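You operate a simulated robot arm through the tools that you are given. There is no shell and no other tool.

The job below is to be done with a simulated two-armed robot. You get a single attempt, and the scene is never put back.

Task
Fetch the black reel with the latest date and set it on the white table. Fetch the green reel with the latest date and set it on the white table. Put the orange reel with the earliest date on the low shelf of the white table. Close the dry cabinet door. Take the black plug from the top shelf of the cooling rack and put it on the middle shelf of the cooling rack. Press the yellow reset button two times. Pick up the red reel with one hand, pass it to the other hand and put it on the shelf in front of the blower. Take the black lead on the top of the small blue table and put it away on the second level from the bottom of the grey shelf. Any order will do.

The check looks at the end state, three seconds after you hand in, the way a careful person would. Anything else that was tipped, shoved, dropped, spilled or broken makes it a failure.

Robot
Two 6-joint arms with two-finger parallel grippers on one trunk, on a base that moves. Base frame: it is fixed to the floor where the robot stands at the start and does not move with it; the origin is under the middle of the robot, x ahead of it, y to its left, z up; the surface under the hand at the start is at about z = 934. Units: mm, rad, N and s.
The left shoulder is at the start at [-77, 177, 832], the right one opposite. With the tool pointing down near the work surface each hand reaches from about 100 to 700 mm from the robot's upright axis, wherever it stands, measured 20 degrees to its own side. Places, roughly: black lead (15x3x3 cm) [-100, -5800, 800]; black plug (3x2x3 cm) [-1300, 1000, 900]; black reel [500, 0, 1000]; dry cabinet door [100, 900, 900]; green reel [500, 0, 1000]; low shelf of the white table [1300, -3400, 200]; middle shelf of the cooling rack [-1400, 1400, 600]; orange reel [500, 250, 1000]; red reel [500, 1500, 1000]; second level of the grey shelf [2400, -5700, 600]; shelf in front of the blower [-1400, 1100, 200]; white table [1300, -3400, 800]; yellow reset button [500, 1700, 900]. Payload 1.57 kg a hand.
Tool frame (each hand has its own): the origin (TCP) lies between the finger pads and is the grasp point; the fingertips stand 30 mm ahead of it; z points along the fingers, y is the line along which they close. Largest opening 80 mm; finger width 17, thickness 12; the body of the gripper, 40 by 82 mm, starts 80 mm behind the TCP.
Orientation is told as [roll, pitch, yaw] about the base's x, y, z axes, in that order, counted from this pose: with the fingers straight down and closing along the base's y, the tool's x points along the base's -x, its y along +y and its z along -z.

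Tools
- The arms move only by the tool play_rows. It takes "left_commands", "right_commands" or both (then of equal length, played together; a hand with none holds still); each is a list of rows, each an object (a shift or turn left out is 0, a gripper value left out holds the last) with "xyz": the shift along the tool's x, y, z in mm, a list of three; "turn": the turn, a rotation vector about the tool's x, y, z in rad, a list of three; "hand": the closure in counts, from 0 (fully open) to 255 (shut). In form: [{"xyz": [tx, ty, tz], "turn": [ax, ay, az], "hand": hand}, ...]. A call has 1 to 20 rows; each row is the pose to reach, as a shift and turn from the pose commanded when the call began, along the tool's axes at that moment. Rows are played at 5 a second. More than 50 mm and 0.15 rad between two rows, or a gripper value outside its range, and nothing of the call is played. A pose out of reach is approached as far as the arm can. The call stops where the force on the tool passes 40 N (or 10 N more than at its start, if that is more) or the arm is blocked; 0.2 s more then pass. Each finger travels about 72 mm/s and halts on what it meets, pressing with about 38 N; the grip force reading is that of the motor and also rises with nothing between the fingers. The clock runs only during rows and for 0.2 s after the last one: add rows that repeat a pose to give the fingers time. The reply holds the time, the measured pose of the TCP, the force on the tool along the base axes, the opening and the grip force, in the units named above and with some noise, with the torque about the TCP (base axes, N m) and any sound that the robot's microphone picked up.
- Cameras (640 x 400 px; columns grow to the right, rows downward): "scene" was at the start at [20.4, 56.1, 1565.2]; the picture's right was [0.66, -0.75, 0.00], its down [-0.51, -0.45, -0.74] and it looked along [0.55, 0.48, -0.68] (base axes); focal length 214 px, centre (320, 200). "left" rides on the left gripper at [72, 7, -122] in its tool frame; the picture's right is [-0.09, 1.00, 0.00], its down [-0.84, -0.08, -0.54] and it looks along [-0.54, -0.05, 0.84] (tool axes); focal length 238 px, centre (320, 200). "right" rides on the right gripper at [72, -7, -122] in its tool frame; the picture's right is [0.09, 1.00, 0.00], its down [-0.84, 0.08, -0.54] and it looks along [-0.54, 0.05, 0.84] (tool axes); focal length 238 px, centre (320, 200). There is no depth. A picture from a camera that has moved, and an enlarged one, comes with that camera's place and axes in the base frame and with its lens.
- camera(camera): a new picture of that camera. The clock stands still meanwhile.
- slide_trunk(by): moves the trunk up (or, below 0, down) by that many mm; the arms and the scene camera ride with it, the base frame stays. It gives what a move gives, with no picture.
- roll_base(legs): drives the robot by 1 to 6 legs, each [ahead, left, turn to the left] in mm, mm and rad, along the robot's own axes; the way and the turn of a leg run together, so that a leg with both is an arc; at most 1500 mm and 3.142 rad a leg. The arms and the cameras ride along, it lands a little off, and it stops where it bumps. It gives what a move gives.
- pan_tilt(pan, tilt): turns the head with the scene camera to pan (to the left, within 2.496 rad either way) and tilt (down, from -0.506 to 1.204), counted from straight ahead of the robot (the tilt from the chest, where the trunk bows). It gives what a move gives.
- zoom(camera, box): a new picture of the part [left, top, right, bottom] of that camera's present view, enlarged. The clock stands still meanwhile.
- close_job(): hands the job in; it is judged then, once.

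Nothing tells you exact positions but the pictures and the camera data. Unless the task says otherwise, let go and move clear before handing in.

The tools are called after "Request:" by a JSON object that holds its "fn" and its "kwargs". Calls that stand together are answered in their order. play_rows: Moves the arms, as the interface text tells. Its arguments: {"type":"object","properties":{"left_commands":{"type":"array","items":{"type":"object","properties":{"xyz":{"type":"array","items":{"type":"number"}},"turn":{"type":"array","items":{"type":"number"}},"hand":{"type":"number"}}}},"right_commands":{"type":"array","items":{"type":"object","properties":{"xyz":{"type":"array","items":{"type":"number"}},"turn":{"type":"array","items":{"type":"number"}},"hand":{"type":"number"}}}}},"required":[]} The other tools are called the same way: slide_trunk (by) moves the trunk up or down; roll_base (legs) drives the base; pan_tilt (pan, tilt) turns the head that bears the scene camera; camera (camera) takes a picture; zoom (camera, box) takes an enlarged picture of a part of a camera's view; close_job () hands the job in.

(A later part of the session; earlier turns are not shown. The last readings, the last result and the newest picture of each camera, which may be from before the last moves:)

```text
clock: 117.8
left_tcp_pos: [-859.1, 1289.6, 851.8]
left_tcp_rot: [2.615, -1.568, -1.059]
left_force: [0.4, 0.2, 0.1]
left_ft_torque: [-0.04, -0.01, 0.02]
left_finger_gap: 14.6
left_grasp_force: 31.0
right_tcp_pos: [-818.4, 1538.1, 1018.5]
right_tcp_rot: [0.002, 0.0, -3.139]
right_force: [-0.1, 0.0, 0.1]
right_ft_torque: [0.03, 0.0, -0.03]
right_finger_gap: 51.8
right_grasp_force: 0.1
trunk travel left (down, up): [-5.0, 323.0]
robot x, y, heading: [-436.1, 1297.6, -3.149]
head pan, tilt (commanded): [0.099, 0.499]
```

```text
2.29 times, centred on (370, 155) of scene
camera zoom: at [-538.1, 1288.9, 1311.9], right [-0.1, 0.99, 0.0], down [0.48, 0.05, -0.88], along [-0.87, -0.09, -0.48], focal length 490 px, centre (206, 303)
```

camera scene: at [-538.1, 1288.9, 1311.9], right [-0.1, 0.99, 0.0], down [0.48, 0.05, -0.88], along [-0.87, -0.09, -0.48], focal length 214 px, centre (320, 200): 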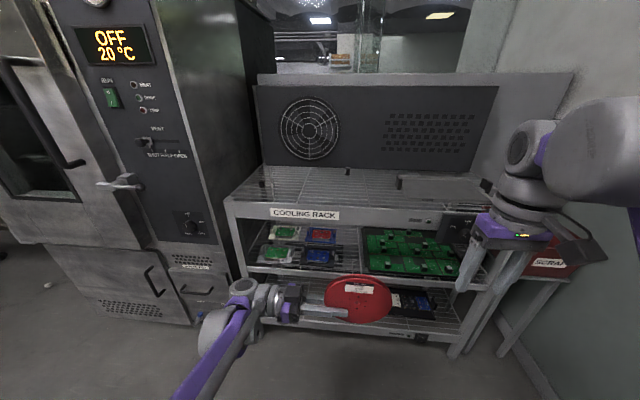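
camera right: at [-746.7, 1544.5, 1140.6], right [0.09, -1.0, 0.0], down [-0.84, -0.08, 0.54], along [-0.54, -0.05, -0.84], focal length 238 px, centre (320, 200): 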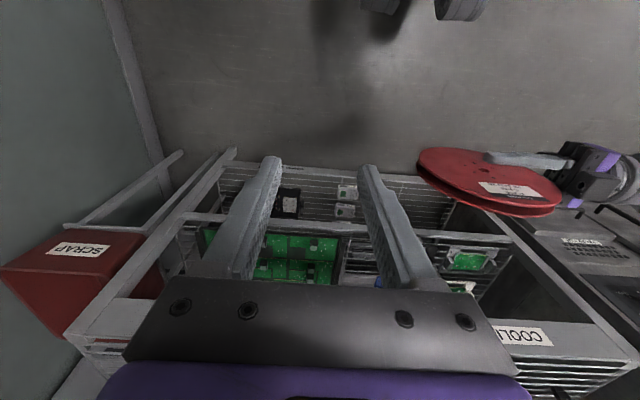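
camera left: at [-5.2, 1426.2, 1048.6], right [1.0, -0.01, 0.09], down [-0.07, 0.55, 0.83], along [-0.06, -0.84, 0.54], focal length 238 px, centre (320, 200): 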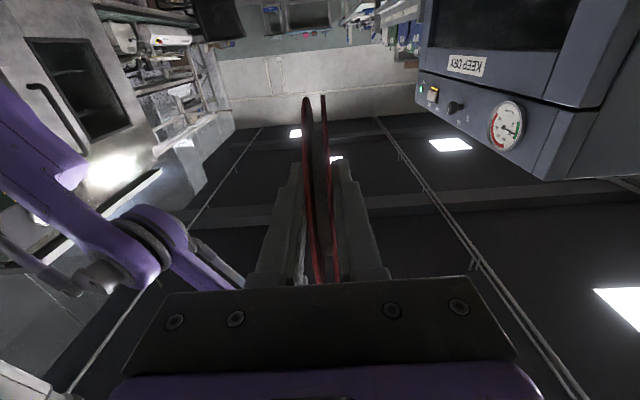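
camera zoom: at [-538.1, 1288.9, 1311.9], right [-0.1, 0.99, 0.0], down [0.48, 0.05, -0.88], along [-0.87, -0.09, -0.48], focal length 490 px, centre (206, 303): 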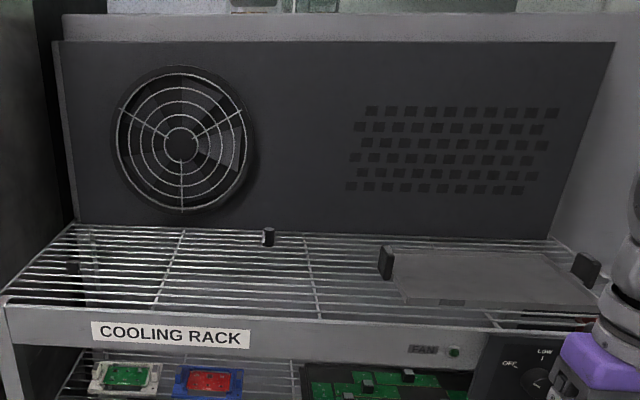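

The rack's lower control bar may name the blower. I'll lower the right hand and pitch it forward to look at the bottom shelf and its back.

Request:
{"fn": "play_rows", "kwargs": {"right_commands": [{"xyz": [0, 0, 48], "turn": [0, -0.09, 0]}, {"xyz": [0, 0, 96], "turn": [0, -0.18, 0]}, {"xyz": [0, 0, 144], "turn": [0, -0.27, 0]}, {"xyz": [0, 0, 192], "turn": [0, -0.36, 0]}, {"xyz": [0, 0, 240], "turn": [0, -0.45, 0]}, {"xyz": [0, 0, 288], "turn": [0, -0.54, 0]}, {"xyz": [0, 0, 336], "turn": [0, -0.63, 0]}, {"xyz": [0, 0, 384], "turn": [0, -0.72, 0]}, {"xyz": [0, 0, 432], "turn": [0, -0.81, 0]}, {"xyz": [0, 0, 480], "turn": [0, -0.9, 0]}, {"xyz": [0, 0, 520], "turn": [0, -0.9, 0]}]}}

Request:
{"fn": "camera", "kwargs": {"camera": "right"}}

Request:
{"fn": "camera", "kwargs": {"camera": "scene"}}

```text
clock: 120.2
left_tcp_pos: [-858.7, 1290.3, 851.1]
left_tcp_rot: [2.616, -1.57, -1.056]
left_force: [0.1, 0.0, 0.6]
left_ft_torque: [-0.03, 0.0, 0.01]
left_finger_gap: 14.1
left_grasp_force: 30.3
right_tcp_pos: [-834.6, 1538.2, 526.9]
right_tcp_rot: [0.004, -0.899, 3.14]
right_force: [-0.2, 0.0, 0.0]
right_ft_torque: [-0.04, 0.0, 0.02]
right_finger_gap: 51.8
right_grasp_force: 0.1
right hand out of reach, approached as far as the arm can: row 11
trunk travel left (down, up): [-5.0, 323.0]
robot x, y, heading: [-434.7, 1299.6, -3.14]
head pan, tilt (commanded): [0.099, 0.499]
```

```text
taken
camera right: at [-696.4, 1544.5, 546.3], right [0.06, -1.0, -0.07], down [-0.1, -0.08, 0.99], along [-0.99, -0.05, -0.1], focal length 238 px, centre (320, 200)
```

right: 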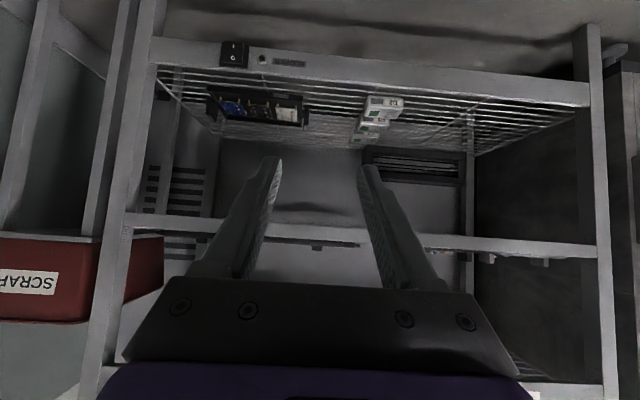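

```text
taken
camera scene: at [-538.1, 1288.9, 1311.9], right [-0.1, 0.99, 0.0], down [0.48, 0.05, -0.88], along [-0.87, -0.09, -0.48], focal length 214 px, centre (320, 200)
```

scene: 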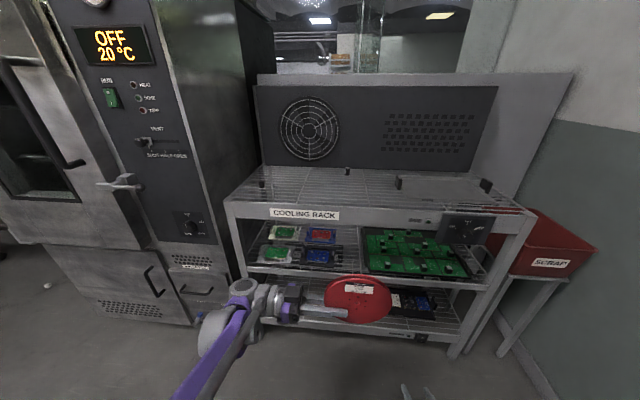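

Request:
{"fn": "zoom", "kwargs": {"camera": "right", "box": [140, 30, 620, 270]}}

Request:
{"fn": "zoom", "kwargs": {"camera": "right", "box": [340, 80, 500, 200]}}

Request:
{"fn": "zoom", "kwargs": {"camera": "right", "box": [200, 30, 330, 130]}}

```text
1.33 times, centred on (380, 150) of right
camera zoom: at [-696.4, 1544.5, 546.3], right [0.06, -1.0, -0.07], down [-0.1, -0.08, 0.99], along [-0.99, -0.05, -0.1], focal length 318 px, centre (240, 267)
```

zoom: 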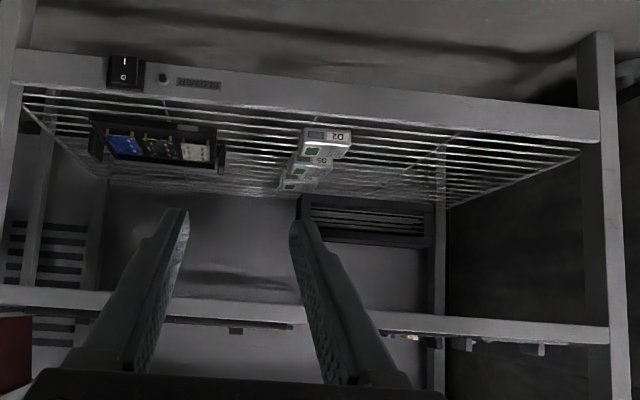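

```text
3.33 times, centred on (420, 140) of right
camera zoom: at [-696.4, 1544.5, 546.3], right [0.06, -1.0, -0.07], down [-0.1, -0.08, 0.99], along [-0.99, -0.05, -0.1], focal length 794 px, centre (-13, 400)
```

zoom: 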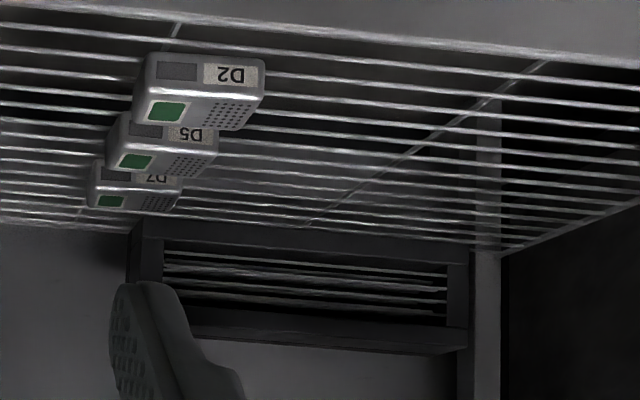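

```text
4.00 times, centred on (265, 80) of right
camera zoom: at [-696.4, 1544.5, 546.3], right [0.06, -1.0, -0.07], down [-0.1, -0.08, 0.99], along [-0.99, -0.05, -0.1], focal length 953 px, centre (540, 680)
```

zoom: 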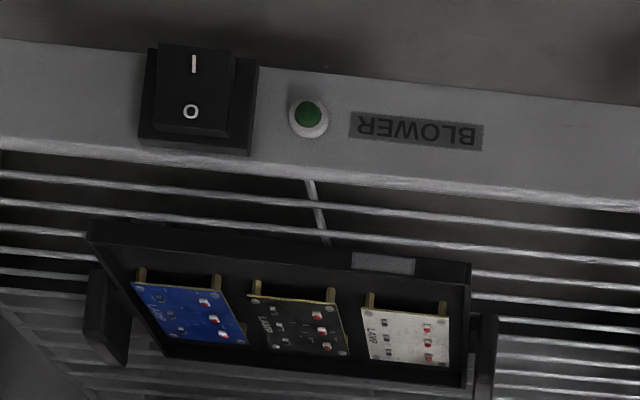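

The bottom level is the BLOWER shelf, with louvers at the back near y≈950–1350; shelf surface z≈206, free area left of the white modules (y<1320). I'll now turn the left hand forward with the reel flat (closing vertically).

Request:
{"fn": "play_rows", "kwargs": {"left_commands": [{"turn": [-0.08, -0.08, -0.08]}, {"turn": [-0.16, -0.16, -0.16]}, {"turn": [-0.24, -0.24, -0.24]}, {"turn": [-0.32, -0.32, -0.32]}, {"turn": [-0.4, -0.4, -0.4]}, {"turn": [-0.48, -0.48, -0.48]}, {"turn": [-0.56, -0.56, -0.56]}, {"turn": [-0.64, -0.64, -0.64]}, {"turn": [-0.72, -0.72, -0.72]}, {"turn": [-0.8, -0.8, -0.8]}, {"turn": [-0.88, -0.88, -0.88]}, {"turn": [-0.96, -0.96, -0.96]}, {"turn": [-1.04, -1.04, -1.04]}, {"turn": [-1.12, -1.12, -1.12]}, {"turn": [-1.2, -1.2, -1.2]}, {"turn": [-1.209, -1.209, -1.209]}]}}

Request:
{"fn": "camera", "kwargs": {"camera": "scene"}}

Request:
{"fn": "camera", "kwargs": {"camera": "left"}}

```text
clock: 123.6
left_tcp_pos: [-878.0, 1142.7, 847.1]
left_tcp_rot: [-1.57, -0.006, -1.66]
left_force: [0.1, 0.1, 0.0]
left_ft_torque: [0.02, -0.1, 0.02]
left_finger_gap: 14.7
left_grasp_force: 30.9
left hand out of reach, approached as far as the arm can: row 11, 12, 13, 14, 15, 16
right_tcp_pos: [-835.9, 1537.8, 526.4]
right_tcp_rot: [0.003, -0.898, 3.143]
right_force: [0.2, -1.0, -0.3]
right_ft_torque: [-0.03, 0.01, 0.02]
right_finger_gap: 51.9
right_grasp_force: 0.1
trunk travel left (down, up): [-5.0, 323.0]
robot x, y, heading: [-438.1, 1296.8, -3.143]
head pan, tilt (commanded): [0.099, 0.499]
```

```text
taken
camera scene: at [-538.2, 1288.9, 1311.9], right [-0.1, 0.99, 0.0], down [0.48, 0.05, -0.88], along [-0.87, -0.09, -0.48], focal length 214 px, centre (320, 200)
```

scene: 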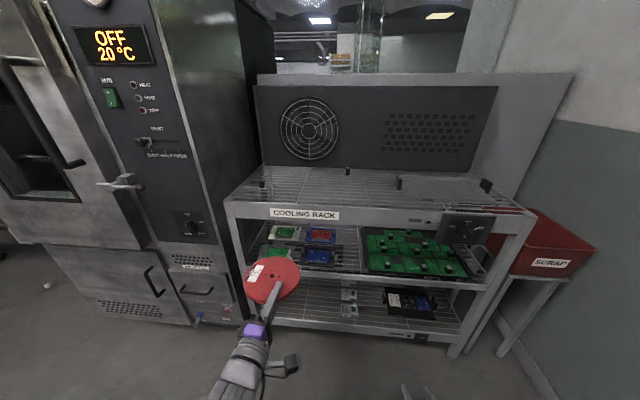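

```text
taken
camera left: at [-750.5, 1205.7, 840.0], right [-0.01, -0.1, -1.0], down [0.47, -0.88, 0.08], along [-0.88, -0.46, 0.05], focal length 238 px, centre (320, 200)
```

left: 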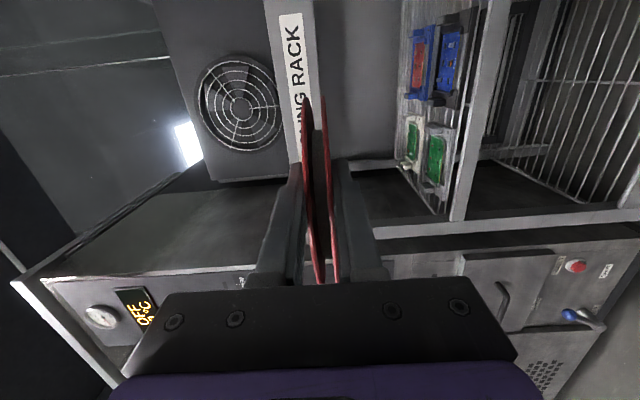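

The left hand points forward with the reel flat. I'll retract the right hand up and back, lower the left hand to the shelf-gap height with a slight downward pitch, then drive closer.

Request:
{"fn": "play_rows", "kwargs": {"right_commands": [{"xyz": [-15, 0, -39], "turn": [0, 0.12, 0]}, {"xyz": [-29, 0, -78], "turn": [0, 0.24, 0]}, {"xyz": [-44, 0, -116], "turn": [0, 0.36, 0]}, {"xyz": [-58, 0, -155], "turn": [0, 0.48, 0]}, {"xyz": [-73, 0, -194], "turn": [0, 0.6, 0]}, {"xyz": [-87, 0, -233], "turn": [0, 0.72, 0]}, {"xyz": [-102, 0, -272], "turn": [0, 0.84, 0]}, {"xyz": [-102, 0, -272], "turn": [0, 0.9, 0]}]}}

Request:
{"fn": "play_rows", "kwargs": {"left_commands": [{"xyz": [0, 47, 0], "turn": [-0.02, -0.008, 0]}, {"xyz": [0, 94, 0], "turn": [-0.04, -0.016, 0]}, {"xyz": [0, 141, 0], "turn": [-0.06, -0.024, 0]}, {"xyz": [0, 188, 0], "turn": [-0.09, -0.032, 0]}, {"xyz": [0, 235, 0], "turn": [-0.12, -0.04, 0]}, {"xyz": [0, 282, 0], "turn": [-0.15, -0.048, 0]}, {"xyz": [0, 329, 0], "turn": [-0.18, -0.056, 0]}, {"xyz": [0, 376, 0], "turn": [-0.2, -0.064, 0]}, {"xyz": [0, 423, 0], "turn": [-0.22, -0.072, 0]}, {"xyz": [0, 470, 0], "turn": [-0.24, -0.08, 0]}, {"xyz": [0, 517, 0], "turn": [-0.25, -0.089, 0]}, {"xyz": [0, 517, 0], "turn": [-0.25, -0.089, 0]}]}}

Request:
{"fn": "camera", "kwargs": {"camera": "scene"}}

Request:
{"fn": "camera", "kwargs": {"camera": "left"}}

```text
clock: 125.4
left_tcp_pos: [-880.4, 1144.6, 847.7]
left_tcp_rot: [-1.572, -0.006, -1.661]
left_force: [0.1, -0.3, 0.6]
left_ft_torque: [-0.01, -0.06, 0.0]
left_finger_gap: 14.3
left_grasp_force: 30.8
right_tcp_pos: [-687.6, 1541.2, 775.3]
right_tcp_rot: [0.0, 0.002, -3.139]
right_force: [0.1, -0.1, 0.2]
right_ft_torque: [0.0, -0.04, 0.03]
right_finger_gap: 51.9
right_grasp_force: 0.0
trunk travel left (down, up): [-5.0, 323.0]
robot x, y, heading: [-439.5, 1297.2, -3.139]
head pan, tilt (commanded): [0.099, 0.499]
```

```text
clock: 128.0
left_tcp_pos: [-1027.1, 1144.6, 358.4]
left_tcp_rot: [-1.323, -0.01, -1.57]
left_force: [-0.1, 1.2, -0.4]
left_ft_torque: [0.02, -0.03, -0.01]
left_finger_gap: 14.6
left_grasp_force: 30.7
left hand out of reach, approached as far as the arm can: row 3, 4, 5, 6, 7, 8, 9, 10, 11, 12
right_tcp_pos: [-687.9, 1540.6, 775.5]
right_tcp_rot: [0.001, 0.0, -3.14]
right_force: [0.0, 0.5, 0.6]
right_ft_torque: [-0.01, 0.01, 0.0]
right_finger_gap: 51.6
right_grasp_force: 0.0
trunk travel left (down, up): [-5.0, 323.0]
robot x, y, heading: [-441.9, 1296.8, -3.138]
head pan, tilt (commanded): [0.099, 0.499]
```

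```text
taken
camera scene: at [-537.8, 1288.9, 1312.0], right [-0.1, 0.99, 0.0], down [0.48, 0.05, -0.88], along [-0.87, -0.09, -0.48], focal length 214 px, centre (320, 200)
```

scene: 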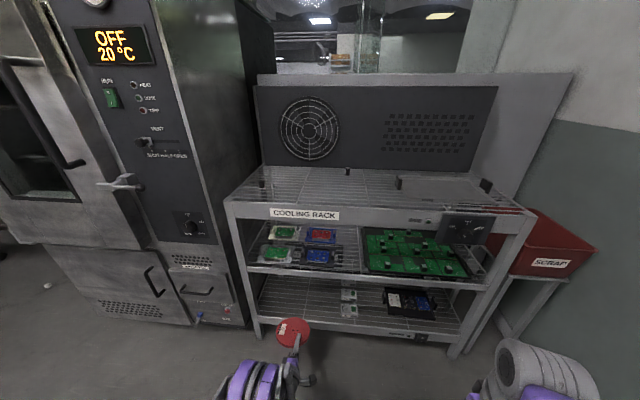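

```text
taken
camera left: at [-906.6, 1217.8, 380.4], right [0.24, -0.1, -0.96], down [0.51, -0.83, 0.22], along [-0.83, -0.54, -0.15], focal length 238 px, centre (320, 200)
```

left: 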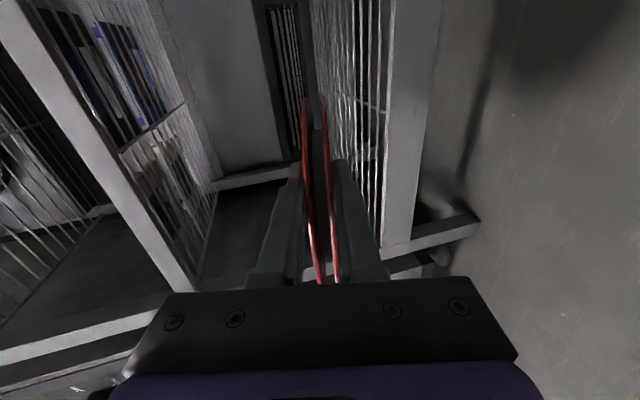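

Request:
{"fn": "pan_tilt", "kwargs": {"pan": 0.3, "tilt": 0.95}}

Request:
{"fn": "camera", "kwargs": {"camera": "scene"}}

Request:
{"fn": "camera", "kwargs": {"camera": "right"}}

```text
clock: 128.9
left_tcp_pos: [-1027.3, 1145.2, 358.4]
left_tcp_rot: [-1.321, -0.01, -1.57]
left_force: [0.1, 0.4, -0.2]
left_ft_torque: [0.03, -0.05, 0.02]
left_finger_gap: 14.5
left_grasp_force: 31.1
right_tcp_pos: [-688.2, 1540.7, 774.5]
right_tcp_rot: [0.001, 0.0, -3.138]
right_force: [0.5, -0.4, 0.0]
right_ft_torque: [-0.03, 0.0, 0.01]
right_finger_gap: 51.8
right_grasp_force: 0.0
trunk travel left (down, up): [-5.0, 323.0]
robot x, y, heading: [-435.9, 1295.6, -3.141]
head pan, tilt (commanded): [0.3, 0.949]
```

```text
taken
camera scene: at [-517.1, 1276.5, 1274.5], right [-0.3, 0.95, 0.0], down [0.78, 0.24, -0.58], along [-0.56, -0.17, -0.81], focal length 214 px, centre (320, 200)
```

scene: 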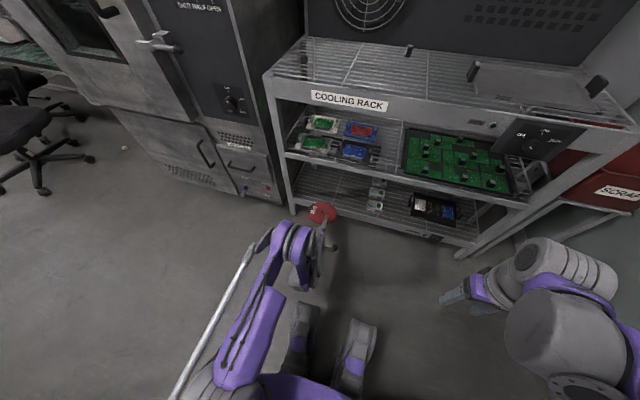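

```text
taken
camera right: at [-617.0, 1546.4, 897.0], right [0.09, -1.0, 0.0], down [-0.84, -0.08, 0.54], along [-0.54, -0.05, -0.84], focal length 238 px, centre (320, 200)
```

right: 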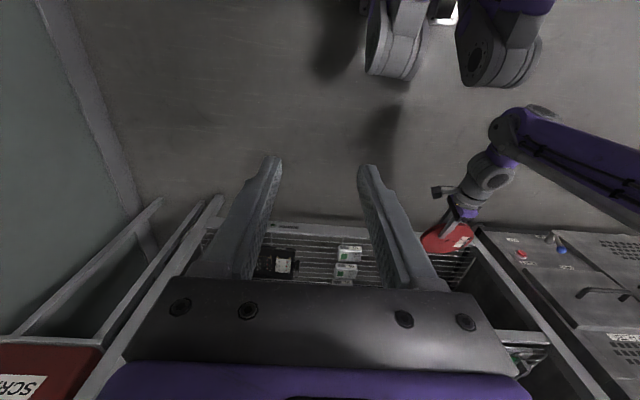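

Request:
{"fn": "roll_base", "kwargs": {"legs": [[230, 0, 0]]}}

Request:
{"fn": "camera", "kwargs": {"camera": "scene"}}

Request:
{"fn": "camera", "kwargs": {"camera": "left"}}

Request:
{"fn": "camera", "kwargs": {"camera": "right"}}

```text
clock: 130.6
left_tcp_pos: [-1256.4, 1147.1, 358.6]
left_tcp_rot: [-1.323, -0.017, -1.576]
left_force: [-0.5, 0.3, 0.3]
left_ft_torque: [0.04, -0.05, -0.02]
left_finger_gap: 14.5
left_grasp_force: 30.5
right_tcp_pos: [-914.2, 1541.2, 775.2]
right_tcp_rot: [0.002, 0.0, 3.14]
right_force: [0.7, -0.5, 0.2]
right_ft_torque: [0.01, -0.01, 0.01]
right_finger_gap: 51.7
right_grasp_force: 0.1
trunk travel left (down, up): [-5.0, 323.0]
robot x, y, heading: [-663.3, 1295.1, 3.14]
head pan, tilt (commanded): [0.3, 0.949]
```

```text
taken
camera scene: at [-745.3, 1277.0, 1274.4], right [-0.29, 0.96, 0.0], down [0.78, 0.24, -0.58], along [-0.56, -0.17, -0.81], focal length 214 px, centre (320, 200)
```

scene: 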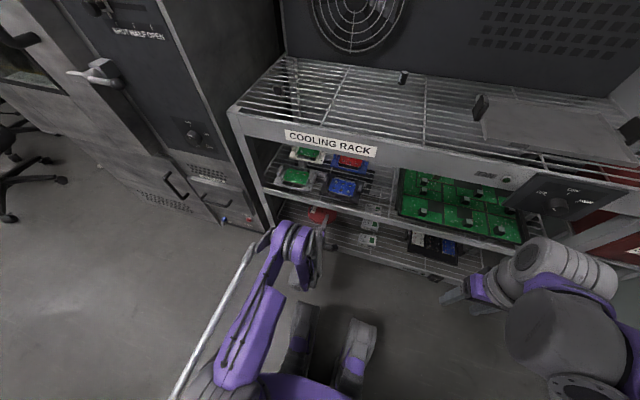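

```text
taken
camera left: at [-1134.9, 1220.0, 380.4], right [0.24, -0.11, -0.96], down [0.5, -0.84, 0.22], along [-0.83, -0.54, -0.15], focal length 238 px, centre (320, 200)
```

left: 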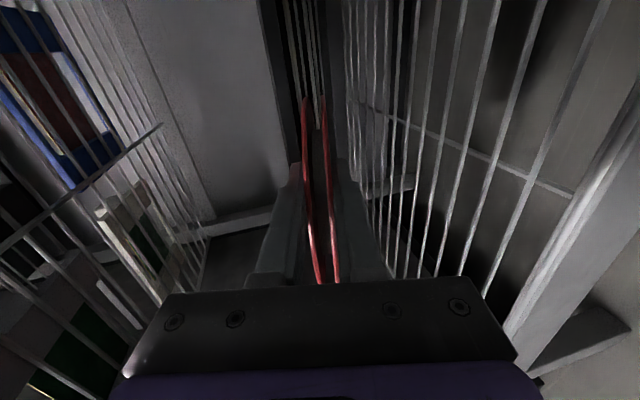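

```text
taken
camera right: at [-843.9, 1547.3, 896.9], right [0.09, -1.0, 0.0], down [-0.84, -0.07, 0.54], along [-0.54, -0.05, -0.84], focal length 238 px, centre (320, 200)
```

right: 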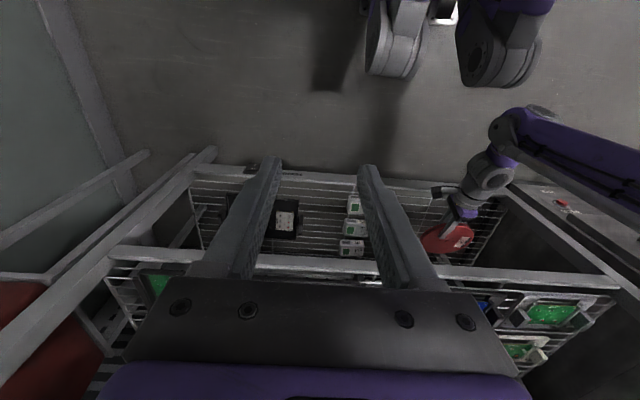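

Request:
{"fn": "roll_base", "kwargs": {"legs": [[100, 0, 0]]}}

Request:
{"fn": "play_rows", "kwargs": {"left_commands": [{"xyz": [0, 24, 6]}, {"xyz": [0, 48, 12]}, {"xyz": [0, 73, 18]}, {"xyz": [0, 85, 21]}, {"xyz": [0, 85, 21]}]}}

Request:
{"fn": "camera", "kwargs": {"camera": "left"}}

Request:
{"fn": "camera", "kwargs": {"camera": "right"}}

```text
clock: 131.8
left_tcp_pos: [-1356.6, 1146.3, 357.1]
left_tcp_rot: [-1.319, -0.016, -1.576]
left_force: [0.1, 0.6, -1.1]
left_ft_torque: [0.03, -0.05, 0.01]
left_finger_gap: 14.1
left_grasp_force: 30.2
right_tcp_pos: [-1015.3, 1541.3, 774.9]
right_tcp_rot: [0.001, -0.001, 3.139]
right_force: [0.2, 0.4, 0.1]
right_ft_torque: [-0.04, 0.01, -0.02]
right_finger_gap: 51.9
right_grasp_force: 0.1
trunk travel left (down, up): [-5.0, 323.0]
robot x, y, heading: [-765.1, 1298.0, 3.138]
head pan, tilt (commanded): [0.3, 0.949]
```

```text
clock: 133.0
left_tcp_pos: [-1355.5, 1146.0, 280.5]
left_tcp_rot: [-1.323, -0.018, -1.577]
left_force: [0.1, -0.3, -0.3]
left_ft_torque: [0.02, -0.07, 0.04]
left_finger_gap: 14.7
left_grasp_force: 30.4
left hand out of reach, approached as far as the arm can: row 4, 5
right_tcp_pos: [-1015.0, 1541.0, 775.4]
right_tcp_rot: [0.001, 0.0, 3.141]
right_force: [0.9, -0.1, -1.0]
right_ft_torque: [0.02, 0.02, 0.02]
right_finger_gap: 51.8
right_grasp_force: 0.1
trunk travel left (down, up): [-5.0, 323.0]
robot x, y, heading: [-763.9, 1295.4, 3.141]
head pan, tilt (commanded): [0.3, 0.949]
```

```text
taken
camera left: at [-1234.2, 1217.9, 302.8], right [0.25, -0.11, -0.96], down [0.5, -0.84, 0.22], along [-0.83, -0.54, -0.15], focal length 238 px, centre (320, 200)
```

left: 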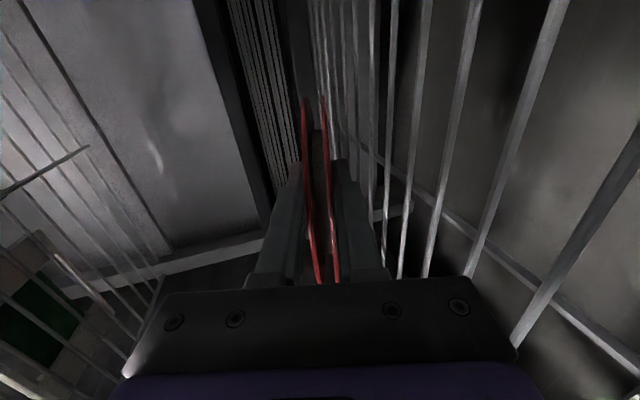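

```text
taken
camera right: at [-943.9, 1547.4, 897.0], right [0.09, -1.0, 0.0], down [-0.84, -0.08, 0.54], along [-0.54, -0.05, -0.84], focal length 238 px, centre (320, 200)
```

right: 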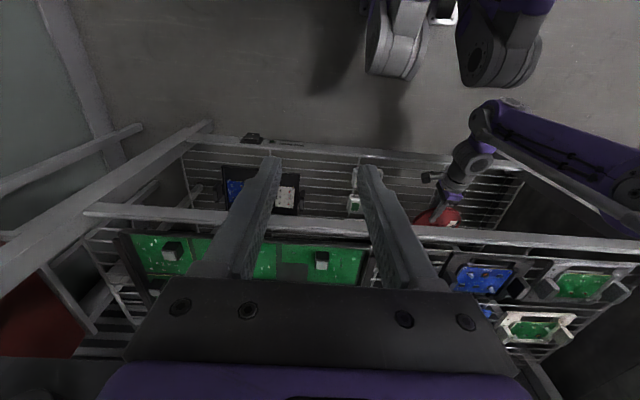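

The left arm reached a limit at z=280; being farther out should let it go lower. I'll back the base a little and extend the arm while lowering.

Request:
{"fn": "roll_base", "kwargs": {"legs": [[-80, 0, 0]]}}

Request:
{"fn": "play_rows", "kwargs": {"left_commands": [{"xyz": [0, -4, 20]}, {"xyz": [0, -4, 40]}, {"xyz": [0, -3, 60]}, {"xyz": [0, -2, 78]}, {"xyz": [0, 8, 84]}, {"xyz": [0, 16, 86]}, {"xyz": [0, 16, 86]}]}}

Request:
{"fn": "camera", "kwargs": {"camera": "left"}}

```text
clock: 134.1
left_tcp_pos: [-1274.7, 1145.4, 280.5]
left_tcp_rot: [-1.321, -0.017, -1.573]
left_force: [-0.5, -0.3, -0.3]
left_ft_torque: [0.03, -0.06, -0.02]
left_finger_gap: 14.3
left_grasp_force: 30.7
right_tcp_pos: [-935.1, 1541.6, 775.1]
right_tcp_rot: [0.002, -0.002, 3.142]
right_force: [0.4, -0.9, 0.0]
right_ft_torque: [0.01, 0.02, 0.0]
right_finger_gap: 51.5
right_grasp_force: 0.0
trunk travel left (down, up): [-5.0, 323.0]
robot x, y, heading: [-683.5, 1298.7, 3.14]
head pan, tilt (commanded): [0.3, 0.949]
```

```text
clock: 135.7
left_tcp_pos: [-1345.1, 1145.5, 286.9]
left_tcp_rot: [-1.319, -0.018, -1.575]
left_force: [-0.1, 0.0, 0.2]
left_ft_torque: [0.04, -0.08, 0.02]
left_finger_gap: 14.6
left_grasp_force: 30.7
left hand out of reach, approached as far as the arm can: row 2, 3, 4, 5, 6, 7
right_tcp_pos: [-934.5, 1540.1, 775.2]
right_tcp_rot: [0.003, 0.0, 3.141]
right_force: [0.3, 0.3, 0.3]
right_ft_torque: [0.01, -0.01, -0.01]
right_finger_gap: 51.6
right_grasp_force: 0.1
trunk travel left (down, up): [-5.0, 323.0]
robot x, y, heading: [-679.6, 1294.6, 3.142]
head pan, tilt (commanded): [0.3, 0.949]
```

```text
taken
camera left: at [-1224.2, 1218.1, 310.0], right [0.25, -0.11, -0.96], down [0.5, -0.84, 0.22], along [-0.83, -0.54, -0.15], focal length 238 px, centre (320, 200)
```

left: 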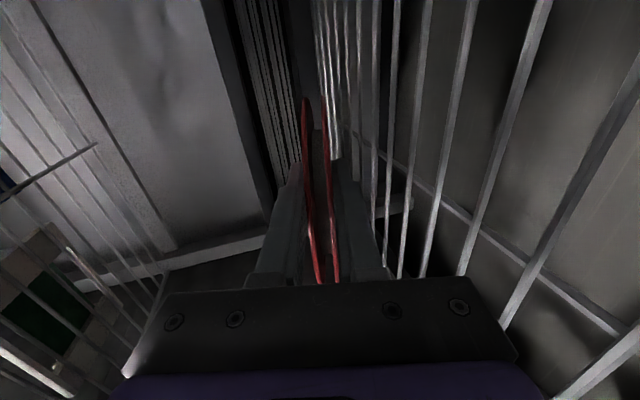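

Request:
{"fn": "roll_base", "kwargs": {"legs": [[50, 0, 0]]}}

Request:
{"fn": "play_rows", "kwargs": {"left_commands": [{"turn": [-0.07, 0, 0]}, {"turn": [-0.14, 0, 0]}, {"turn": [-0.2, 0, 0]}, {"turn": [-0.2, 0, 0]}]}}

Request:
{"fn": "camera", "kwargs": {"camera": "left"}}

Request:
{"fn": "camera", "kwargs": {"camera": "right"}}

```text
clock: 136.6
left_tcp_pos: [-1394.2, 1145.7, 288.0]
left_tcp_rot: [-1.319, -0.018, -1.575]
left_force: [-0.1, 0.3, 0.6]
left_ft_torque: [0.06, -0.03, -0.02]
left_finger_gap: 14.5
left_grasp_force: 30.2
right_tcp_pos: [-984.2, 1541.6, 774.6]
right_tcp_rot: [0.003, 0.001, 3.141]
right_force: [0.0, 0.0, -0.3]
right_ft_torque: [0.01, -0.05, 0.02]
right_finger_gap: 51.8
right_grasp_force: 0.1
trunk travel left (down, up): [-5.0, 323.0]
robot x, y, heading: [-739.5, 1296.6, 3.138]
head pan, tilt (commanded): [0.3, 0.949]
```

```text
clock: 137.6
left_tcp_pos: [-1394.5, 1146.7, 287.2]
left_tcp_rot: [-1.12, -0.02, -1.569]
left_force: [1.0, 0.0, 0.7]
left_ft_torque: [0.04, -0.08, 0.03]
left_finger_gap: 14.6
left_grasp_force: 30.2
left hand out of reach, approached as far as the arm can: row 1, 2
right_tcp_pos: [-984.0, 1540.9, 774.7]
right_tcp_rot: [0.002, 0.001, 3.139]
right_force: [-0.1, -0.5, -0.3]
right_ft_torque: [0.01, -0.01, 0.01]
right_finger_gap: 52.1
right_grasp_force: 0.1
trunk travel left (down, up): [-5.0, 323.0]
robot x, y, heading: [-736.2, 1295.4, 3.144]
head pan, tilt (commanded): [0.3, 0.949]
```

```text
taken
camera left: at [-1281.2, 1220.6, 333.1], right [0.43, -0.11, -0.89], down [0.46, -0.83, 0.32], along [-0.78, -0.55, -0.31], focal length 238 px, centre (320, 200)
```

left: 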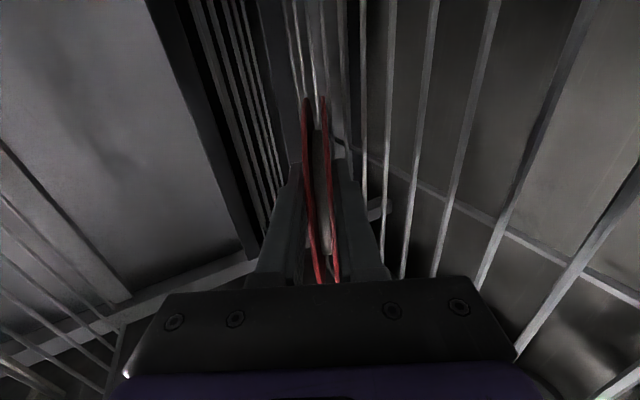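

```text
taken
camera right: at [-913.3, 1547.3, 897.0], right [0.09, -1.0, 0.0], down [-0.84, -0.08, 0.54], along [-0.54, -0.05, -0.84], focal length 238 px, centre (320, 200)
```

right: 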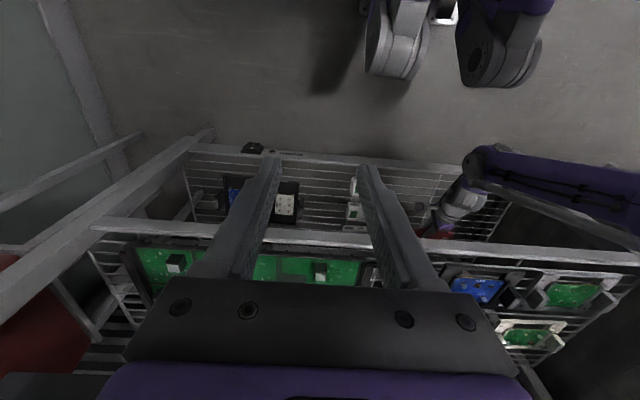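

Request:
{"fn": "play_rows", "kwargs": {"left_commands": [{"xyz": [0, 7, -10]}, {"xyz": [0, 14, -8]}, {"xyz": [0, 19, -6]}, {"xyz": [0, 19, -6]}]}}

Request:
{"fn": "play_rows", "kwargs": {"left_commands": [{"xyz": [0, 3, 1.3]}, {"xyz": [0, 6, 2.6]}, {"xyz": [0, 6, 2.6]}]}}

Request:
{"fn": "camera", "kwargs": {"camera": "left"}}

```text
clock: 138.6
left_tcp_pos: [-1381.6, 1146.7, 275.2]
left_tcp_rot: [-1.128, -0.021, -1.569]
left_force: [5.4, 2.6, 18.2]
left_ft_torque: [-0.31, 1.77, -0.1]
left_finger_gap: 15.7
left_grasp_force: 32.1
right_tcp_pos: [-982.7, 1540.4, 776.0]
right_tcp_rot: [0.003, -0.001, 3.139]
right_force: [0.3, 0.1, 1.2]
right_ft_torque: [0.0, 0.01, 0.06]
right_finger_gap: 52.0
right_grasp_force: 0.1
trunk travel left (down, up): [-5.0, 323.0]
robot x, y, heading: [-734.8, 1298.4, 3.137]
head pan, tilt (commanded): [0.3, 0.949]
```

```text
clock: 139.4
left_tcp_pos: [-1381.5, 1146.4, 269.7]
left_tcp_rot: [-1.123, -0.02, -1.569]
left_force: [6.5, 1.5, 18.5]
left_ft_torque: [-0.39, 1.92, -0.02]
left_finger_gap: 19.1
left_grasp_force: 33.4
right_tcp_pos: [-983.8, 1542.2, 775.4]
right_tcp_rot: [0.003, -0.001, 3.14]
right_force: [0.5, -0.4, 0.9]
right_ft_torque: [0.0, 0.0, 0.05]
right_finger_gap: 51.8
right_grasp_force: 0.1
trunk travel left (down, up): [-5.0, 323.0]
robot x, y, heading: [-734.4, 1298.4, 3.14]
head pan, tilt (commanded): [0.3, 0.949]
```

```text
taken
camera left: at [-1267.8, 1220.1, 313.1], right [0.43, -0.11, -0.9], down [0.46, -0.83, 0.32], along [-0.78, -0.55, -0.31], focal length 238 px, centre (320, 200)
```

left: 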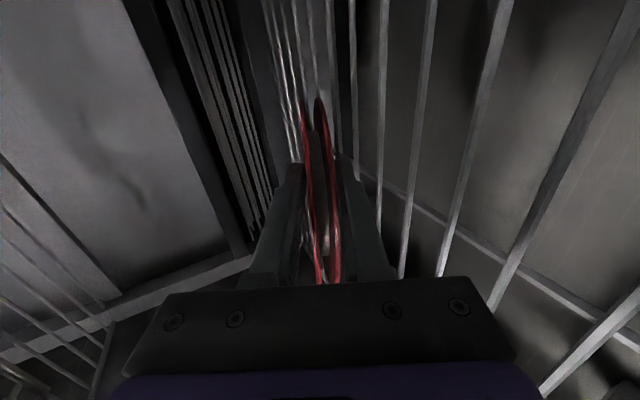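

The reel's far edge is resting on the shelf (about 18 N). I'll open the left hand a little so the reel settles, and check.

Request:
{"fn": "play_rows", "kwargs": {"left_commands": [{"xyz": [0, -3, -1], "hand": 185}, {"xyz": [0, -3, -1], "hand": 165}, {"xyz": [0, -3, -1], "hand": 150}, {"xyz": [0, -3, -1], "hand": 150}]}}

Request:
{"fn": "camera", "kwargs": {"camera": "left"}}

```text
clock: 140.4
left_tcp_pos: [-1382.1, 1146.5, 268.9]
left_tcp_rot: [-1.12, -0.022, -1.569]
left_force: [-0.3, -0.4, -0.8]
left_ft_torque: [0.02, 0.0, -0.01]
left_finger_gap: 33.3
left_grasp_force: 0.2
right_tcp_pos: [-985.2, 1542.2, 774.3]
right_tcp_rot: [0.002, 0.0, 3.139]
right_force: [-0.5, -0.2, -0.3]
right_ft_torque: [0.03, 0.02, 0.01]
right_finger_gap: 51.8
right_grasp_force: 0.1
trunk travel left (down, up): [-5.0, 323.0]
robot x, y, heading: [-733.9, 1296.2, 3.144]
head pan, tilt (commanded): [0.3, 0.949]
```

```text
taken
camera left: at [-1267.9, 1220.0, 314.5], right [0.43, -0.11, -0.89], down [0.46, -0.83, 0.32], along [-0.78, -0.55, -0.31], focal length 238 px, centre (320, 200)
```

left: 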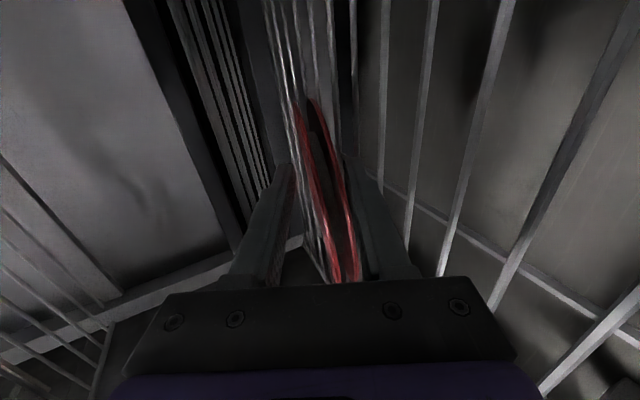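

Request:
{"fn": "play_rows", "kwargs": {"left_commands": [{"xyz": [0, 4, 2]}, {"xyz": [0, 7, 3.5]}, {"xyz": [0, 13.5, -10]}, {"xyz": [0, 20, -23.5]}, {"xyz": [0, 26, -37]}, {"xyz": [0, 31, -50.5]}]}}

Request:
{"fn": "camera", "kwargs": {"camera": "left"}}

```text
clock: 141.8
left_tcp_pos: [-1323.5, 1147.0, 263.0]
left_tcp_rot: [-1.121, -0.021, -1.57]
left_force: [-0.3, 0.4, -0.1]
left_ft_torque: [-0.03, 0.0, -0.03]
left_finger_gap: 33.4
left_grasp_force: 0.3
right_tcp_pos: [-983.4, 1541.0, 774.4]
right_tcp_rot: [0.002, -0.001, 3.141]
right_force: [-0.5, 0.4, 0.4]
right_ft_torque: [-0.03, 0.01, 0.02]
right_finger_gap: 51.8
right_grasp_force: 0.1
trunk travel left (down, up): [-5.0, 323.0]
robot x, y, heading: [-732.4, 1295.9, 3.14]
head pan, tilt (commanded): [0.3, 0.949]
```

```text
taken
camera left: at [-1209.8, 1219.4, 309.4], right [0.43, -0.11, -0.89], down [0.45, -0.83, 0.32], along [-0.78, -0.55, -0.31], focal length 238 px, centre (320, 200)
```

left: 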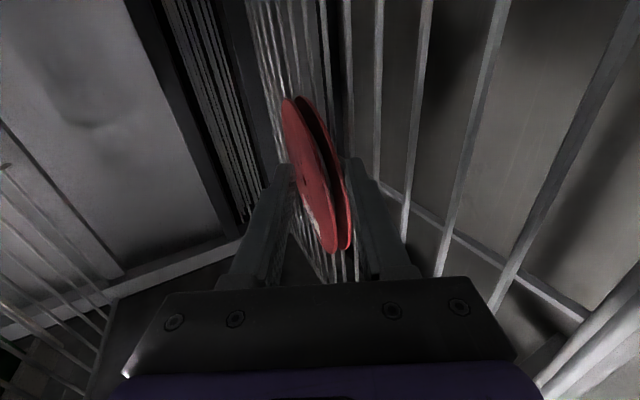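

Request:
{"fn": "play_rows", "kwargs": {"left_commands": [{"xyz": [0, 8, -7]}, {"xyz": [0, 14, -20]}, {"xyz": [0, 20, -34]}, {"xyz": [0, 26, -48]}, {"xyz": [0, 32, -62]}, {"xyz": [0, 38, -76]}]}}

Request:
{"fn": "camera", "kwargs": {"camera": "left"}}

Request:
{"fn": "camera", "kwargs": {"camera": "right"}}

```text
clock: 143.2
left_tcp_pos: [-1309.3, 1148.1, 258.7]
left_tcp_rot: [-1.12, -0.018, -1.578]
left_force: [-0.7, -0.3, -0.3]
left_ft_torque: [-0.01, -0.01, -0.03]
left_finger_gap: 33.1
left_grasp_force: 0.1
left hand out of reach, approached as far as the arm can: row 2, 3, 4, 5, 6
right_tcp_pos: [-983.9, 1541.0, 774.5]
right_tcp_rot: [0.002, 0.0, 3.141]
right_force: [-1.6, 1.0, 0.5]
right_ft_torque: [0.01, -0.01, 0.03]
right_finger_gap: 51.7
right_grasp_force: 0.1
trunk travel left (down, up): [-5.0, 323.0]
robot x, y, heading: [-735.2, 1299.0, 3.138]
head pan, tilt (commanded): [0.3, 0.949]
```

```text
taken
camera left: at [-1196.1, 1221.7, 304.6], right [0.43, -0.11, -0.89], down [0.45, -0.83, 0.32], along [-0.78, -0.54, -0.31], focal length 238 px, centre (320, 200)
```

left: 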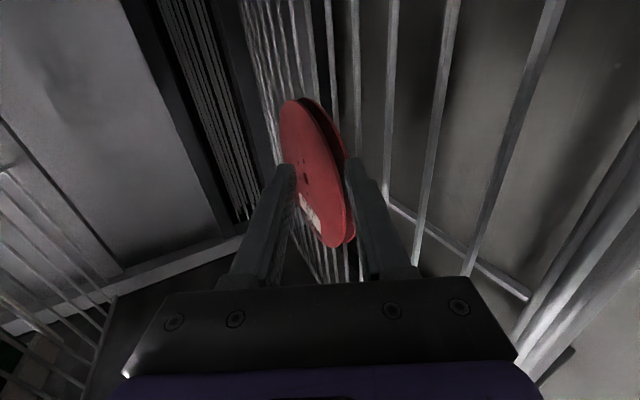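

```text
taken
camera right: at [-913.2, 1547.3, 897.0], right [0.09, -1.0, 0.0], down [-0.84, -0.08, 0.54], along [-0.54, -0.05, -0.84], focal length 238 px, centre (320, 200)
```

right: 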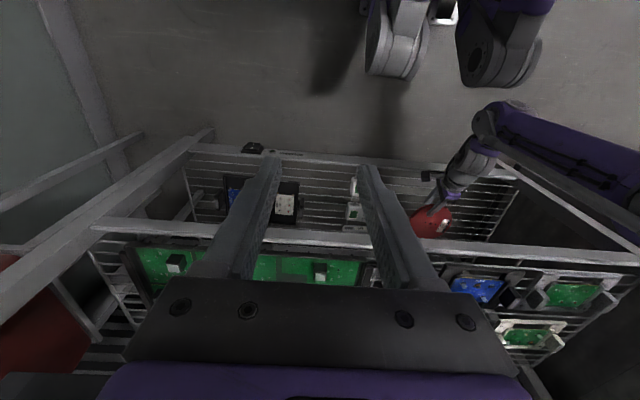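

Request:
{"fn": "roll_base", "kwargs": {"legs": [[-70, 0, 0]]}}

Request:
{"fn": "camera", "kwargs": {"camera": "left"}}

Request:
{"fn": "camera", "kwargs": {"camera": "right"}}

```text
clock: 144.2
left_tcp_pos: [-1241.1, 1148.1, 258.8]
left_tcp_rot: [-1.121, -0.018, -1.577]
left_force: [0.4, 0.3, 0.0]
left_ft_torque: [-0.04, 0.02, 0.02]
left_finger_gap: 33.0
left_grasp_force: 0.0
right_tcp_pos: [-915.8, 1540.7, 774.7]
right_tcp_rot: [0.002, -0.001, 3.14]
right_force: [0.4, 0.7, 0.6]
right_ft_torque: [0.0, 0.03, -0.02]
right_finger_gap: 51.9
right_grasp_force: 0.1
trunk travel left (down, up): [-5.0, 323.0]
robot x, y, heading: [-663.2, 1294.2, 3.138]
head pan, tilt (commanded): [0.3, 0.949]
```

```text
taken
camera left: at [-1127.1, 1221.6, 304.8], right [0.43, -0.11, -0.89], down [0.45, -0.83, 0.32], along [-0.78, -0.54, -0.31], focal length 238 px, centre (320, 200)
```

left: 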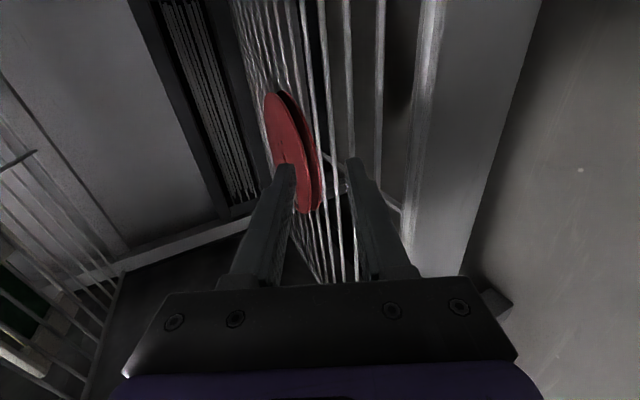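

```text
taken
camera right: at [-843.8, 1547.2, 897.0], right [0.09, -1.0, 0.0], down [-0.84, -0.08, 0.54], along [-0.54, -0.05, -0.84], focal length 238 px, centre (320, 200)
```

right: 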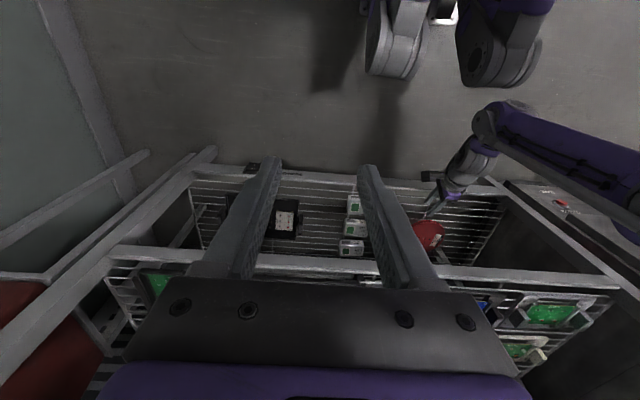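

The reel appears to lie flat on the blower shelf. I'll back away fully and verify.

Request:
{"fn": "roll_base", "kwargs": {"legs": [[-230, 0, 0]]}}

Request:
{"fn": "pan_tilt", "kwargs": {"pan": 0.25, "tilt": 0.6}}

Request:
{"fn": "zoom", "kwargs": {"camera": "scene", "box": [220, 160, 480, 330]}}

Request:
{"fn": "zoom", "kwargs": {"camera": "left", "box": [160, 50, 480, 250]}}

```text
clock: 145.9
left_tcp_pos: [-1011.2, 1151.4, 258.7]
left_tcp_rot: [-1.119, -0.018, -1.581]
left_force: [0.8, 0.1, 0.6]
left_ft_torque: [-0.01, -0.01, -0.04]
left_finger_gap: 32.9
left_grasp_force: 0.0
right_tcp_pos: [-685.3, 1542.2, 775.4]
right_tcp_rot: [0.002, -0.001, 3.137]
right_force: [0.6, -0.3, 0.2]
right_ft_torque: [-0.01, 0.01, -0.01]
right_finger_gap: 51.8
right_grasp_force: 0.2
trunk travel left (down, up): [-5.0, 323.0]
robot x, y, heading: [-437.2, 1291.8, 3.136]
head pan, tilt (commanded): [0.3, 0.949]
```

```text
clock: 146.7
left_tcp_pos: [-1012.6, 1149.1, 257.9]
left_tcp_rot: [-1.118, -0.017, -1.58]
left_force: [-0.2, -0.1, 0.7]
left_ft_torque: [0.02, 0.02, 0.01]
left_finger_gap: 32.9
left_grasp_force: 0.1
right_tcp_pos: [-685.5, 1541.5, 775.1]
right_tcp_rot: [0.002, 0.002, 3.136]
right_force: [0.3, 0.5, 0.4]
right_ft_torque: [0.03, 0.02, -0.02]
right_finger_gap: 51.6
right_grasp_force: 0.0
trunk travel left (down, up): [-5.0, 323.0]
robot x, y, heading: [-435.9, 1298.0, 3.134]
head pan, tilt (commanded): [0.25, 0.6]
```

```text
2.35 times, centred on (350, 245) of scene
camera zoom: at [-531.7, 1276.2, 1302.8], right [-0.24, 0.97, 0.0], down [0.55, 0.14, -0.82], along [-0.8, -0.2, -0.57], focal length 505 px, centre (249, 94)
```

zoom: 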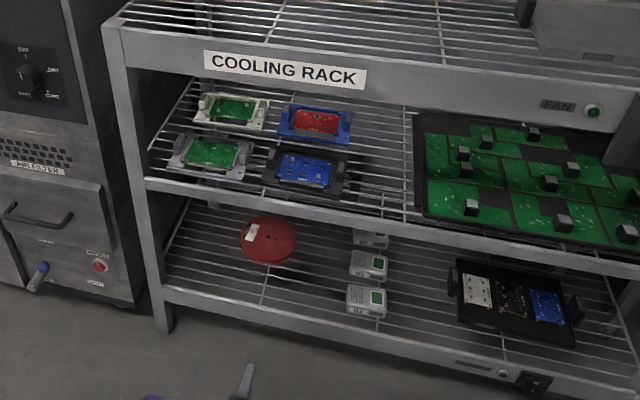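

```text
2.00 times, centred on (320, 150) of left
camera zoom: at [-897.8, 1222.4, 304.6], right [0.43, -0.11, -0.89], down [0.45, -0.83, 0.32], along [-0.78, -0.54, -0.31], focal length 477 px, centre (320, 300)
```

zoom: 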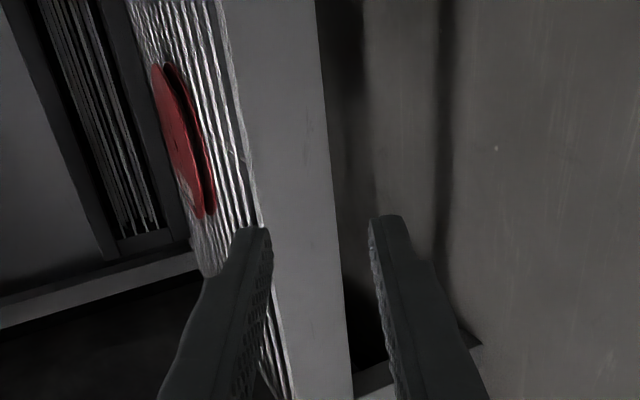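

The red reel lies flat on the blower shelf. Next, the plug: I'll raise the trunk and look at the rack's top shelf.

Request:
{"fn": "slide_trunk", "kwargs": {"by": 270}}

Request:
{"fn": "pan_tilt", "kwargs": {"pan": 0.2, "tilt": 0.5}}

Request:
{"fn": "camera", "kwargs": {"camera": "scene"}}

Request:
{"fn": "zoom", "kwargs": {"camera": "scene", "box": [220, 150, 420, 275]}}

```text
clock: 149.5
left_tcp_pos: [-1058.1, 1151.2, 568.5]
left_tcp_rot: [-1.18, -0.021, -1.573]
left_force: [0.0, -0.4, 0.0]
left_ft_torque: [-0.02, 0.01, 0.04]
left_finger_gap: 32.9
left_grasp_force: 0.0
right_tcp_pos: [-684.8, 1541.6, 1045.7]
right_tcp_rot: [0.003, 0.0, 3.136]
right_force: [-0.4, -0.4, 0.3]
right_ft_torque: [0.01, 0.01, 0.0]
right_finger_gap: 51.7
right_grasp_force: 0.1
trunk travel left (down, up): [-275.0, 53.0]
robot x, y, heading: [-441.2, 1291.9, 3.132]
head pan, tilt (commanded): [0.25, 0.6]
```

```text
clock: 150.2
left_tcp_pos: [-1059.7, 1151.3, 569.6]
left_tcp_rot: [-1.18, -0.021, -1.57]
left_force: [-0.6, -0.1, 0.3]
left_ft_torque: [0.01, 0.01, -0.01]
left_finger_gap: 33.2
left_grasp_force: 0.1
right_tcp_pos: [-685.4, 1541.5, 1045.5]
right_tcp_rot: [0.001, 0.001, 3.136]
right_force: [0.0, -0.4, 0.1]
right_ft_torque: [0.01, 0.04, -0.01]
right_finger_gap: 51.6
right_grasp_force: 0.1
trunk travel left (down, up): [-275.0, 53.0]
robot x, y, heading: [-437.2, 1297.3, 3.137]
head pan, tilt (commanded): [0.201, 0.499]
```

```text
taken
camera scene: at [-484.9, 1279.7, 1586.6], right [-0.19, 0.98, 0.0], down [0.47, 0.09, -0.88], along [-0.86, -0.17, -0.48], focal length 214 px, centre (320, 200)
```

scene: 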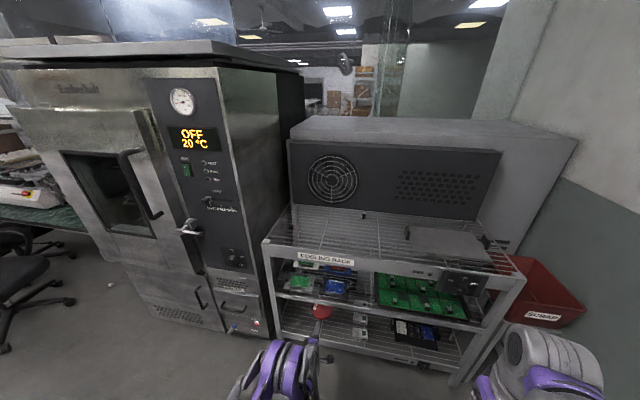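

```text
3.20 times, centred on (320, 212) of scene
camera zoom: at [-484.9, 1279.7, 1586.6], right [-0.19, 0.98, 0.0], down [0.47, 0.09, -0.88], along [-0.86, -0.17, -0.48], focal length 686 px, centre (320, 160)
```

zoom: 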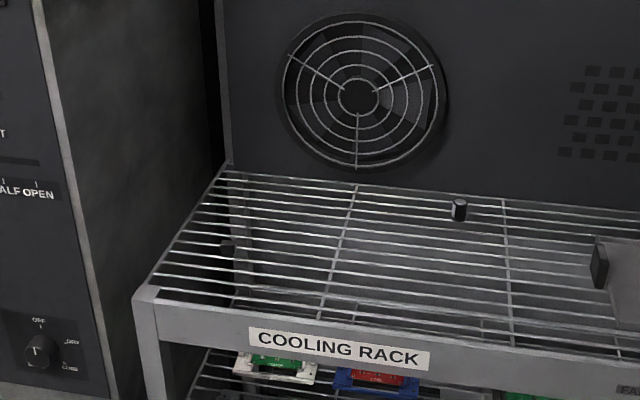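

Request:
{"fn": "zoom", "kwargs": {"camera": "scene", "box": [260, 205, 340, 255]}}

Request:
{"fn": "zoom", "kwargs": {"camera": "scene", "box": [340, 195, 400, 233]}}

```text
8.00 times, centred on (300, 230) of scene
camera zoom: at [-484.9, 1279.7, 1586.6], right [-0.19, 0.98, 0.0], down [0.47, 0.09, -0.88], along [-0.86, -0.17, -0.48], focal length 1716 px, centre (480, -40)
```

zoom: 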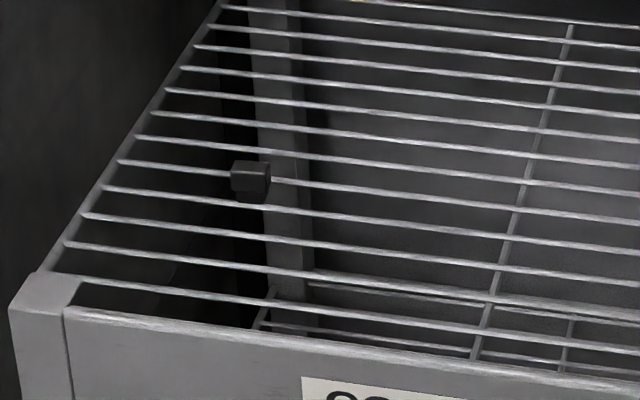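

```text
10.53 times, centred on (370, 214) of scene
camera zoom: at [-484.9, 1279.7, 1586.6], right [-0.19, 0.98, 0.0], down [0.47, 0.09, -0.88], along [-0.86, -0.17, -0.48], focal length 2258 px, centre (-206, 53)
```

zoom: 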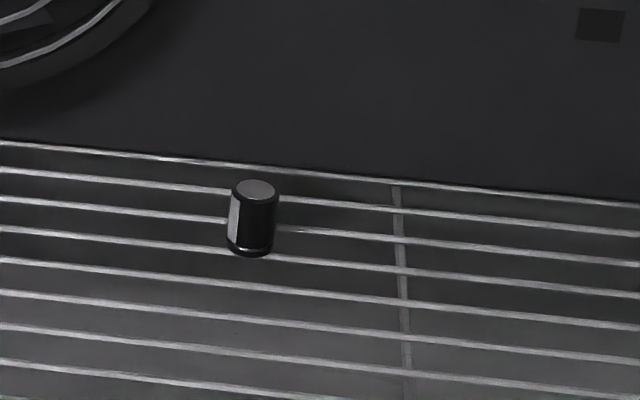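

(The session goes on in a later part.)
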